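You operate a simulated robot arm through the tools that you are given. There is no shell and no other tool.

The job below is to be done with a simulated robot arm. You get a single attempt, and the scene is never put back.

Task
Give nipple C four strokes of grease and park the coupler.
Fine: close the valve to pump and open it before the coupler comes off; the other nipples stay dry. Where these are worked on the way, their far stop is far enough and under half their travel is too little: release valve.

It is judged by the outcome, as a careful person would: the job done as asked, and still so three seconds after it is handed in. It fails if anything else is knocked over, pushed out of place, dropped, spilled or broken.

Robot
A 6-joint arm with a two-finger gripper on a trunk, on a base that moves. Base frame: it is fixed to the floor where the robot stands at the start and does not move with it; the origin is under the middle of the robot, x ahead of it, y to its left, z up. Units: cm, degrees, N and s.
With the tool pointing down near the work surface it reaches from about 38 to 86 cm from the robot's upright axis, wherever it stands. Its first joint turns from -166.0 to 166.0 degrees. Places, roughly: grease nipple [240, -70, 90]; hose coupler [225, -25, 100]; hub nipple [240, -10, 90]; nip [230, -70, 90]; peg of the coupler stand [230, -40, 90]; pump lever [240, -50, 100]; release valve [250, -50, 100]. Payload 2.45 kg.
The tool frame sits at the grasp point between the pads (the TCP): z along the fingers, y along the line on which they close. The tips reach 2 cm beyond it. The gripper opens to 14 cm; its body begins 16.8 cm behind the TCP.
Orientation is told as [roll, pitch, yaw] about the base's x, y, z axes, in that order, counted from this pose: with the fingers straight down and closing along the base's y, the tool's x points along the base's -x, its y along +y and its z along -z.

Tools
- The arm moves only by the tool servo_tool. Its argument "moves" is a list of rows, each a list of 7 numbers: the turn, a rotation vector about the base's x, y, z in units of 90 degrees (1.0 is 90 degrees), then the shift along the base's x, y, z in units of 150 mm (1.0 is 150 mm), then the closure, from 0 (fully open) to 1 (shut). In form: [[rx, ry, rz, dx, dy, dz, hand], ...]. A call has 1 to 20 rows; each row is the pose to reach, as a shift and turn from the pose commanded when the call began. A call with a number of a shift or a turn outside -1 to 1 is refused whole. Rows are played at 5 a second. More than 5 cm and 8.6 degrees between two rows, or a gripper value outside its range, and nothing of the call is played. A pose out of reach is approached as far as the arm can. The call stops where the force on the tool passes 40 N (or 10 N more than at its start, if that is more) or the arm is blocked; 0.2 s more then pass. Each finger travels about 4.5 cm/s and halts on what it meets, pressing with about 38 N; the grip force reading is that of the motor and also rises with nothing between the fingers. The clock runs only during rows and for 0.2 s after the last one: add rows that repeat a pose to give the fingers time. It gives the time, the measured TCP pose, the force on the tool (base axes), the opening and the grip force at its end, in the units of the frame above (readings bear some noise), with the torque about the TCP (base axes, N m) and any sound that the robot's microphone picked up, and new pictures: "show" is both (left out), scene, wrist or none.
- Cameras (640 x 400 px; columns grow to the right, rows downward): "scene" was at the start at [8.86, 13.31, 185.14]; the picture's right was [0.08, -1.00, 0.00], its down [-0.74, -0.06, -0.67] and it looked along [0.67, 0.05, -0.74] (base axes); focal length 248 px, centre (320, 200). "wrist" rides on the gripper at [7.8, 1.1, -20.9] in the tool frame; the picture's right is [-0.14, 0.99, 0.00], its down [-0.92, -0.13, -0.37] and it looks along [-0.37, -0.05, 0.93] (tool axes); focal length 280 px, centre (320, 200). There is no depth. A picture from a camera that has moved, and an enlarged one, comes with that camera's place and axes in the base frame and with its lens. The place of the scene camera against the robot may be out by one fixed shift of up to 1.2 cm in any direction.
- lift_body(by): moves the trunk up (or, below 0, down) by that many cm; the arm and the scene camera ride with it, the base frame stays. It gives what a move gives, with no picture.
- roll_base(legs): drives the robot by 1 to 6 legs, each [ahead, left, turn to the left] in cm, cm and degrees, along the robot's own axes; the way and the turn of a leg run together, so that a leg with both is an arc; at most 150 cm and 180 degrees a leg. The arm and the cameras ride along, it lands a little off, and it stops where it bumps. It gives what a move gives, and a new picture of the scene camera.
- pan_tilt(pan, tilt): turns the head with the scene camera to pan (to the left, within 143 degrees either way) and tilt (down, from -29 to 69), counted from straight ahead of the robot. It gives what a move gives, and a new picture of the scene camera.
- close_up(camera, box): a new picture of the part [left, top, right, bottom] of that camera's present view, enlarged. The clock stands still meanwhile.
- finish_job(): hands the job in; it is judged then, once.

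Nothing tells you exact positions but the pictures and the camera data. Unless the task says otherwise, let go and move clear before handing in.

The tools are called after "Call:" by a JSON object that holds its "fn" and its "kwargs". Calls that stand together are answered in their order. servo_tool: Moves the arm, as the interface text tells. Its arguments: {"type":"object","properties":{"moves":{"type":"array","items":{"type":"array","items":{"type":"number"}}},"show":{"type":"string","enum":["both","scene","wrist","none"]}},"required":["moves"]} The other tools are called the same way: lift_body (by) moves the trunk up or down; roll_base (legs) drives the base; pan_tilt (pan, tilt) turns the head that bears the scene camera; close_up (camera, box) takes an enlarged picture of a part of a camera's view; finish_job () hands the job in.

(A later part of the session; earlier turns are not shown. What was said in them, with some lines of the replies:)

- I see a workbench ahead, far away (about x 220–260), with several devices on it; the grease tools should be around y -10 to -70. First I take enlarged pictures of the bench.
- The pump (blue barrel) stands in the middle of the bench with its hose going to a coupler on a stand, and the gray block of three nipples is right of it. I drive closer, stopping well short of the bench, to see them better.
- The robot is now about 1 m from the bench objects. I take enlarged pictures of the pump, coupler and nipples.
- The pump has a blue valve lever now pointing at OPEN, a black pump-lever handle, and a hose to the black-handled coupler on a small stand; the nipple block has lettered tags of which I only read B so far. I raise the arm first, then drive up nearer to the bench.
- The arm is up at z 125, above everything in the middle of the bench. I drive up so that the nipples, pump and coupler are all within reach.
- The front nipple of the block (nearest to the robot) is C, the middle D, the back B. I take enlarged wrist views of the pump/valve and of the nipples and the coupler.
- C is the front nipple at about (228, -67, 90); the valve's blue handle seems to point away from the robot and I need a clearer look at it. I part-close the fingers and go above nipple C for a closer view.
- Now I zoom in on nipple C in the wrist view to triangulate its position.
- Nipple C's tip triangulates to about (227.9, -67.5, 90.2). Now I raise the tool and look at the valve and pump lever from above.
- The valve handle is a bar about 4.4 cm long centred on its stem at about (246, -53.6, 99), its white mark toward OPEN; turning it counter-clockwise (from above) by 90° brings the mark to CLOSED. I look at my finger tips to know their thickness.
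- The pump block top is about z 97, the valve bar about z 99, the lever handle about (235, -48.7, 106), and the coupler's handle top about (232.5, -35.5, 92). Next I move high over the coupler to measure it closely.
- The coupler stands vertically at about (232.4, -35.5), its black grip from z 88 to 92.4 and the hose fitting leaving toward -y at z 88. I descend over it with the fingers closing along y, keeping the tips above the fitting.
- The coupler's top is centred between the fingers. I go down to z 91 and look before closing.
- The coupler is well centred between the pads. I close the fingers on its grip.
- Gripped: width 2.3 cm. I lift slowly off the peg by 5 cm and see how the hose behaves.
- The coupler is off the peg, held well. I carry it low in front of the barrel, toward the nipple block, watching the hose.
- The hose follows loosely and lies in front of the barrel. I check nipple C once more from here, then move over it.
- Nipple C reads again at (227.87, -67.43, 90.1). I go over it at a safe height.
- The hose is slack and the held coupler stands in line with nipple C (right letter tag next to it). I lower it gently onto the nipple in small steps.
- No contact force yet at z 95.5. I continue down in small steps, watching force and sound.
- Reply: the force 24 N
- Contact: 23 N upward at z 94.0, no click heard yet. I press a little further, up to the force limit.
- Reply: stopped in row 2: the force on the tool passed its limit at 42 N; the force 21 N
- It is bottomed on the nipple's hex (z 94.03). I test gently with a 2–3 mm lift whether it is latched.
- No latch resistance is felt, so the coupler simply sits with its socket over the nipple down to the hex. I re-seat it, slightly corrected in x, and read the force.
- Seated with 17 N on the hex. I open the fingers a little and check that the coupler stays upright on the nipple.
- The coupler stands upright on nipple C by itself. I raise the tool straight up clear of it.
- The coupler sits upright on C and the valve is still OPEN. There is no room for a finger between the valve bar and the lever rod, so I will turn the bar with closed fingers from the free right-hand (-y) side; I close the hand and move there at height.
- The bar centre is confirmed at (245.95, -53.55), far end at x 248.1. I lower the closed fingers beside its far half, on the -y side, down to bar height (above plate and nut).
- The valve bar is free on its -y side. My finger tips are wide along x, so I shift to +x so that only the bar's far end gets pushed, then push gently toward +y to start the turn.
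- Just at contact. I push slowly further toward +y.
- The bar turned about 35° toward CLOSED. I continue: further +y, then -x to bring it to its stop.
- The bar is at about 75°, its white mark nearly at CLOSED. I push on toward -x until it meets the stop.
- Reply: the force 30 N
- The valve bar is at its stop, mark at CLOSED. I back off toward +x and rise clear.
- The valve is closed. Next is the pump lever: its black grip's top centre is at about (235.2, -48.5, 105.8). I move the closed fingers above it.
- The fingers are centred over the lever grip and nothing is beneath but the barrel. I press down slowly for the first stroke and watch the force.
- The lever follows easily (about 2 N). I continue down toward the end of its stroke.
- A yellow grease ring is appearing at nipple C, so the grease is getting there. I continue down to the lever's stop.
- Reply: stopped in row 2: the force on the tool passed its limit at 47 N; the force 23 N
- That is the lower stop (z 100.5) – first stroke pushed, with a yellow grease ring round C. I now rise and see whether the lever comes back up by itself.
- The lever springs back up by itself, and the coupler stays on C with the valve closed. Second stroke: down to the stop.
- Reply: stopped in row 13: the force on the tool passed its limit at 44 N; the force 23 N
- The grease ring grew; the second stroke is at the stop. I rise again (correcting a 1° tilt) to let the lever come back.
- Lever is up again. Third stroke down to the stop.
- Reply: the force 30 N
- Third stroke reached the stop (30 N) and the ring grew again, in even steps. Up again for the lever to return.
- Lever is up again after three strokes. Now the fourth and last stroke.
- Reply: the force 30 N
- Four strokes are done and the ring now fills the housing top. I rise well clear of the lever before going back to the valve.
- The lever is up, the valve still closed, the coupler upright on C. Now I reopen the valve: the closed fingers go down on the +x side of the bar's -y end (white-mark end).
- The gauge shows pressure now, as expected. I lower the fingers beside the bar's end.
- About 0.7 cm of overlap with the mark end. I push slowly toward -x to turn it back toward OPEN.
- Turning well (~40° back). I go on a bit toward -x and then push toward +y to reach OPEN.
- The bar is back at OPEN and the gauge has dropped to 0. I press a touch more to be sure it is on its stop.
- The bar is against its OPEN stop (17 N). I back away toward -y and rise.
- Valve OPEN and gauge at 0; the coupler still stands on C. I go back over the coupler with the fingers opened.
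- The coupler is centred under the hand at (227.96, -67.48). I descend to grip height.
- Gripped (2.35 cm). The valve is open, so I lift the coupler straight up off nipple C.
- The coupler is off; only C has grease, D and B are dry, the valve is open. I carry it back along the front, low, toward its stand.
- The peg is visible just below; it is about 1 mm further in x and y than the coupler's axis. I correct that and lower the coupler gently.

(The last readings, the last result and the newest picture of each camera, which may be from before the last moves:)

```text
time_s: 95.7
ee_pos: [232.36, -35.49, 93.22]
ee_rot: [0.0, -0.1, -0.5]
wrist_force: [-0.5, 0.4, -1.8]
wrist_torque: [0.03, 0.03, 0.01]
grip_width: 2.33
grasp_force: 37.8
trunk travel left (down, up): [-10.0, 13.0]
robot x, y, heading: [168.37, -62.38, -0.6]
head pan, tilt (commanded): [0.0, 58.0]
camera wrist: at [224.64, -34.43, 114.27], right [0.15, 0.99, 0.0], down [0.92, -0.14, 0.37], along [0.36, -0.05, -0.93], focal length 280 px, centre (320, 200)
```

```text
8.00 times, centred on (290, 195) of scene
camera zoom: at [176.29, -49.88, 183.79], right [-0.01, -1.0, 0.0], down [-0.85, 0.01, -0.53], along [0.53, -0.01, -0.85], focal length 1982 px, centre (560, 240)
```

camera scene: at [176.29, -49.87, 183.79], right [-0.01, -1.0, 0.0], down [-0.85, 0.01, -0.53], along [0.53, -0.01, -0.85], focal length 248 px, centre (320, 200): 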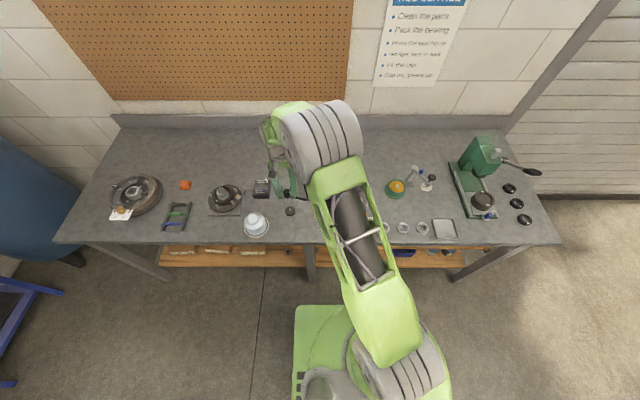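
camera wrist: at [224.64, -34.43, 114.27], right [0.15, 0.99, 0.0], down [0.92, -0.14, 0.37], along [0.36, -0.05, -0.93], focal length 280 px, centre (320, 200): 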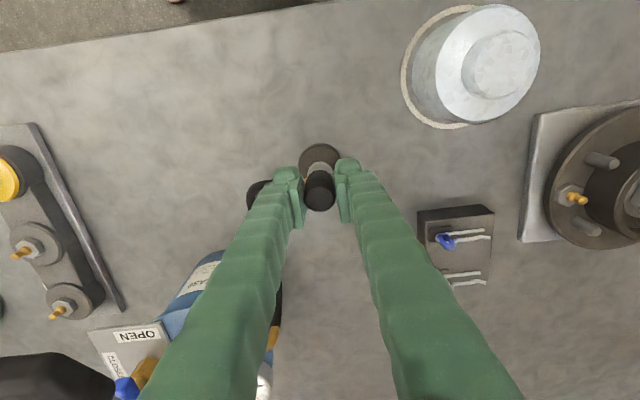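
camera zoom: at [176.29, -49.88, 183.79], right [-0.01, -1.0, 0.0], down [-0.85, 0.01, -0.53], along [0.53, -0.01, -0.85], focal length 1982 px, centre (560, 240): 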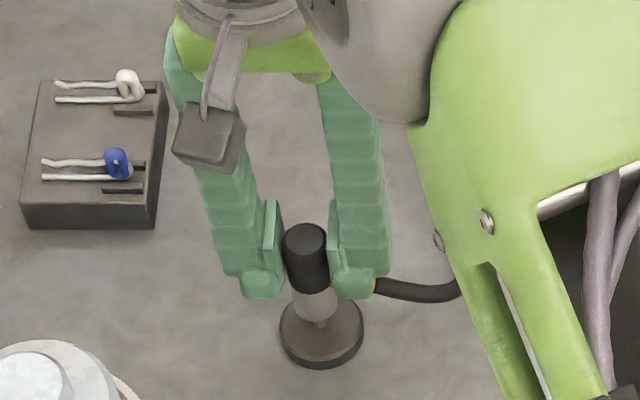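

Call:
{"fn": "servo_tool", "kwargs": {"moves": [[0, 0, 0, 0, 0, -0.02, 1], [0, 0, 0, 0, 0, -0.04, 1], [0, 0, 0, 0, 0, -0.06, 1], [0, 0, 0, 0, 0, -0.08, 1], [0, 0, 0, 0, 0, -0.1, 1], [0, 0, 0, 0, 0, -0.12, 1], [0, 0, 0, 0, 0, -0.12, 1]], "show": "wrist"}}

Call:
{"fn": "close_up", "kwargs": {"camera": "scene", "box": [250, 170, 330, 220]}}

```text
time_s: 97.3
ee_pos: [232.3, -35.62, 91.68]
ee_rot: [0.1, 0.0, -0.5]
wrist_force: [0.5, -0.3, -2.1]
wrist_torque: [0.0, 0.03, 0.0]
grip_width: 2.35
grasp_force: 38.2
trunk travel left (down, up): [-10.0, 13.0]
robot x, y, heading: [168.35, -62.78, -0.5]
head pan, tilt (commanded): [0.0, 58.0]
camera wrist: at [224.58, -34.44, 112.59], right [0.15, 0.99, 0.0], down [0.92, -0.14, 0.37], along [0.36, -0.05, -0.93], focal length 280 px, centre (320, 200)
```

wrist: 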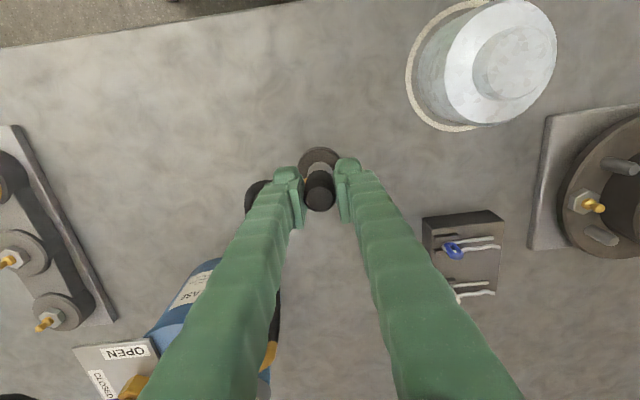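

```text
8.00 times, centred on (290, 195) of scene
camera zoom: at [176.29, -49.88, 183.79], right [-0.01, -1.0, 0.0], down [-0.85, 0.01, -0.53], along [0.53, -0.01, -0.85], focal length 1982 px, centre (560, 240)
```

zoom: 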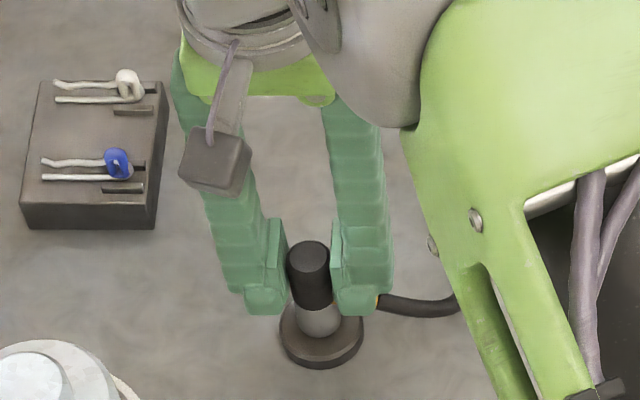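

The peg is inside the socket without contact force. A few more millimetres down until it rests on the base.

Call:
{"fn": "servo_tool", "kwargs": {"moves": [[0, 0, 0, 0, 0, -0.01, 1], [0, 0, 0, 0, 0, -0.02, 1], [0, 0, 0, 0, 0, -0.03, 1], [0, 0, 0, 0, 0, -0.04, 1], [0, 0, 0, 0, 0, -0.045, 1], [0, 0, 0, 0, 0, -0.045, 1]], "show": "none"}}

```text
time_s: 98.7
ee_pos: [232.26, -35.58, 91.11]
ee_rot: [0.1, -0.2, -0.5]
wrist_force: [-2.9, 0.8, 27.8]
wrist_torque: [-0.19, 0.37, 0.0]
grip_width: 2.32
grasp_force: 37.9
trunk travel left (down, up): [-10.0, 13.0]
robot x, y, heading: [167.94, -62.48, -0.6]
head pan, tilt (commanded): [0.0, 58.0]
```

It rests on the stand's base (28 N at z 91.1, the expected height). I relieve the pressure and open the fingers.

Call:
{"fn": "servo_tool", "kwargs": {"moves": [[0, 0, 0, 0.003, 0, 0.007, 1], [0, 0, 0, 0.003, 0, 0.007, 1], [0, 0, 0, 0.003, 0, 0.007, 0.9], [0, 0, 0, 0.003, 0, 0.007, 0.7], [0, 0, 0, 0.003, 0, 0.007, 0.57], [0, 0, 0, 0.003, 0, 0.007, 0.57], [0, 0, 0, 0.003, 0, 0.007, 0.57]], "show": "wrist"}}

Call:
{"fn": "close_up", "kwargs": {"camera": "wrist", "box": [240, 120, 400, 220]}}

Call:
{"fn": "close_up", "kwargs": {"camera": "scene", "box": [250, 170, 330, 220]}}

```text
time_s: 100.3
ee_pos: [232.37, -35.51, 91.03]
ee_rot: [0.2, 0.0, -0.5]
wrist_force: [-0.9, -0.6, -0.2]
wrist_torque: [-0.03, 0.01, 0.03]
grip_width: 6.01
grasp_force: 0.0
trunk travel left (down, up): [-10.0, 13.0]
robot x, y, heading: [167.93, -62.42, -0.5]
head pan, tilt (commanded): [0.0, 58.0]
camera wrist: at [224.61, -34.47, 112.0], right [0.15, 0.99, 0.0], down [0.92, -0.14, 0.37], along [0.36, -0.05, -0.93], focal length 280 px, centre (320, 200)
```

wrist: 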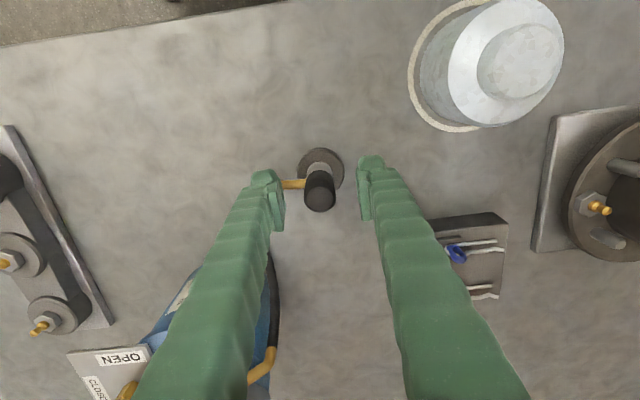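

```text
4.00 times, centred on (320, 170) of wrist
camera zoom: at [224.61, -34.47, 112.0], right [0.15, 0.99, 0.0], down [0.92, -0.14, 0.37], along [0.36, -0.05, -0.93], focal length 1122 px, centre (320, 320)
```

zoom: 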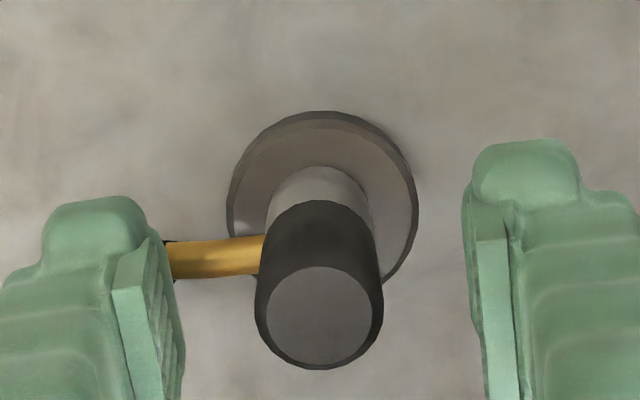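

```text
8.00 times, centred on (290, 195) of scene
camera zoom: at [176.28, -49.88, 183.79], right [-0.01, -1.0, 0.0], down [-0.85, 0.01, -0.53], along [0.53, -0.01, -0.85], focal length 1982 px, centre (560, 240)
```

zoom: 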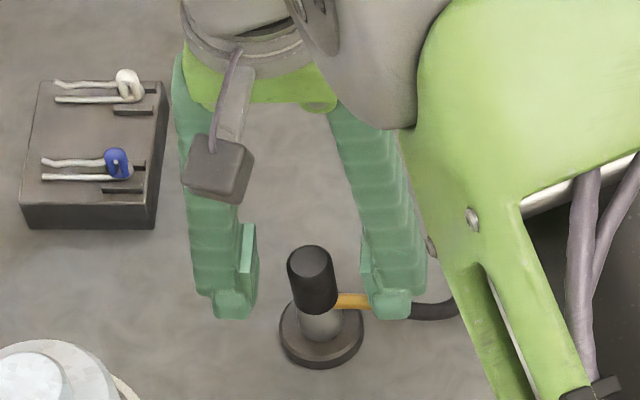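

The coupler stands upright on its peg. I rise straight up and then look at the whole bench.

Call:
{"fn": "servo_tool", "kwargs": {"moves": [[0, 0, 0, 0, 0, 0.15, 0.57], [0, 0, 0, 0, 0, 0.35, 0.57], [0, 0, 0, 0, 0, 0.6, 0.57], [0, 0, 0, 0, 0, 0.85, 0.57], [0, 0, 0, 0, 0, 1.0, 0.57], [0, 0, 0, 0, 0, 1.0, 0.57]], "show": "none"}}

Call:
{"fn": "servo_tool", "kwargs": {"moves": [[0, 0, 0, -0.1, 0, 0.3, 0.57], [0, 0, 0, -0.3, 0, 0.6, 0.57], [0, 0, 0, -0.5, 0, 0.8, 0.57], [0, 0, 0, -0.75, 0, 0.9, 0.57], [0, 0, 0, -0.95, 0, 0.95, 0.57], [0, 0, 0, -0.95, 0, 0.95, 0.57]], "show": "both"}}

```text
time_s: 101.7
ee_pos: [232.32, -35.52, 106.02]
ee_rot: [0.1, 0.0, -0.5]
wrist_force: [0.1, -0.9, 0.3]
wrist_torque: [0.02, -0.03, 0.0]
grip_width: 6.02
grasp_force: 0.0
trunk travel left (down, up): [-10.0, 13.0]
robot x, y, heading: [168.02, -62.26, -0.6]
head pan, tilt (commanded): [0.0, 58.0]
```

```text
refused: row 2 steps farther than a row can; nothing moved
```

Call:
{"fn": "servo_tool", "kwargs": {"moves": [[0, 0, 0, 0, 0, 0.3, 0.57], [0, 0, 0, 0, 0, 0.6, 0.57], [0, 0, 0, -0.2, 0, 0.8, 0.57], [0, 0, 0, -0.4, 0, 0.9, 0.57], [0, 0, 0, -0.65, 0, 0.95, 0.57], [0, 0, 0, -0.9, 0, 0.95, 0.57], [0, 0, 0, -0.9, 0, 0.95, 0.57]], "show": "both"}}

Call:
{"fn": "close_up", "kwargs": {"camera": "scene", "box": [260, 145, 388, 225]}}

Call:
{"fn": "close_up", "kwargs": {"camera": "wrist", "box": [140, 120, 460, 320]}}

```text
time_s: 103.3
ee_pos: [218.91, -35.53, 120.12]
ee_rot: [0.2, 0.0, -0.6]
wrist_force: [-0.8, 0.5, 0.2]
wrist_torque: [0.0, 0.03, -0.02]
grip_width: 6.01
grasp_force: 0.0
trunk travel left (down, up): [-10.0, 13.0]
robot x, y, heading: [167.72, -62.51, -0.6]
head pan, tilt (commanded): [0.0, 58.0]
camera scene: at [176.33, -49.86, 183.78], right [-0.01, -1.0, 0.0], down [-0.85, 0.01, -0.53], along [0.53, -0.01, -0.85], focal length 248 px, centre (320, 200)
camera wrist: at [211.18, -34.43, 141.12], right [0.15, 0.99, 0.0], down [0.92, -0.14, 0.37], along [0.36, -0.05, -0.93], focal length 280 px, centre (320, 200)
```

scene: 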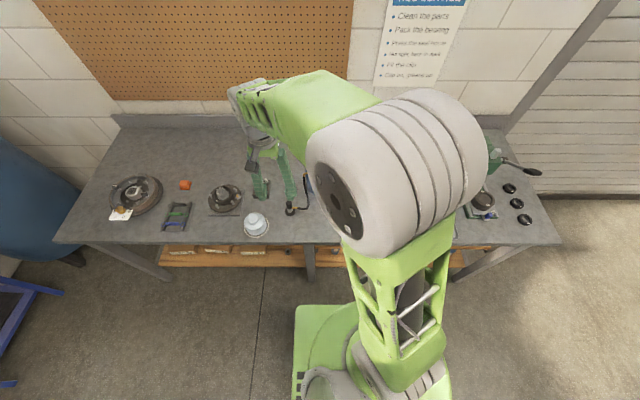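
wrist: 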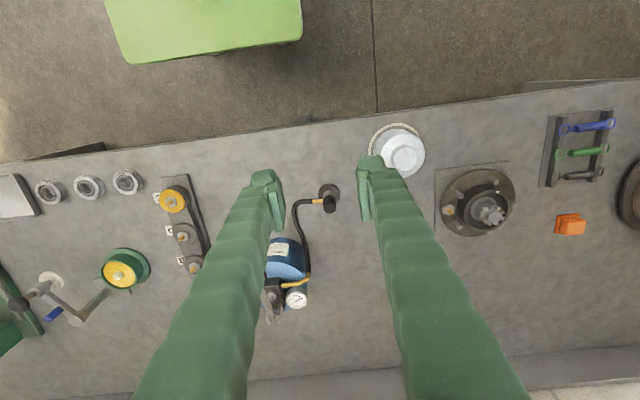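

```text
5.00 times, centred on (324, 185) of scene
camera zoom: at [176.33, -49.86, 183.78], right [-0.01, -1.0, 0.0], down [-0.85, 0.01, -0.53], along [0.53, -0.01, -0.85], focal length 1238 px, centre (300, 275)
```

zoom: 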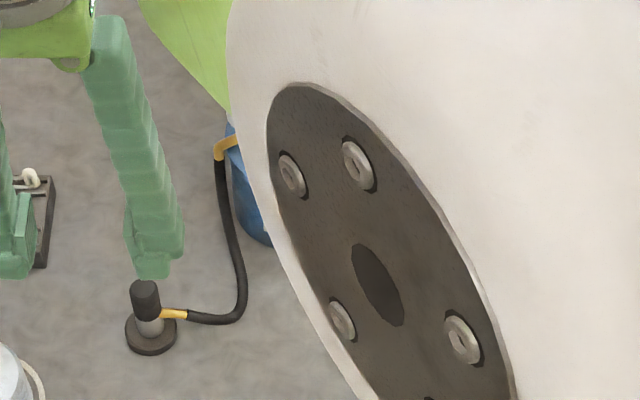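

```text
2.00 times, centred on (300, 220) of wrist
camera zoom: at [211.18, -34.43, 141.12], right [0.15, 0.99, 0.0], down [0.92, -0.14, 0.37], along [0.36, -0.05, -0.93], focal length 561 px, centre (360, 160)
```

zoom: 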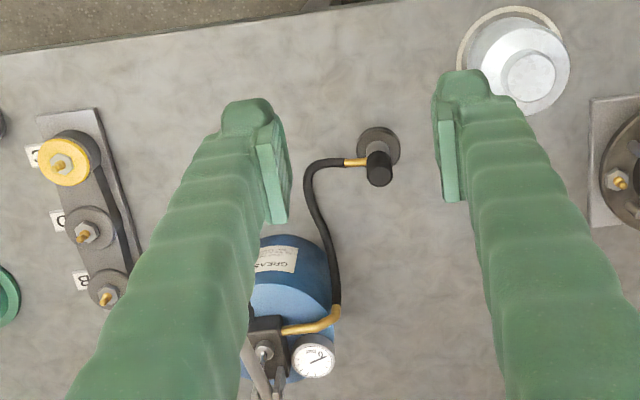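

The coupler is parked upright on its peg, only C is greased, D and B are dry, the valve is at OPEN, the gauge at 0, and the arm is clear of everything. I hand the job in.

Call:
{"fn": "finish_job", "kwargs": {}}

```text
The job is handed in.
```

Nipple C has had its four strokes of grease, and the coupler is back upright on its peg. I've handed the job in; no verdict has come back yet.

- **Strokes:** I pushed the lever down to its lower stop four times, and it sprang back up by itself after each one. The grease ring around C grew with every stroke.
- **Valve:** I closed it to its stop before the first stroke. Before lifting the coupler off C, I opened it to its stop, and the gauge dropped back to 0.
- **Other nipples:** B and D look dry. I didn't touch the hub nipple.
- **Coupler seat:** it never clicked or latched onto C. It sat with its socket over the nipple, down to the hex, and stayed put through all four strokes.

I saw nothing knocked over, moved or spilled. The hand is open and clear of the bench.
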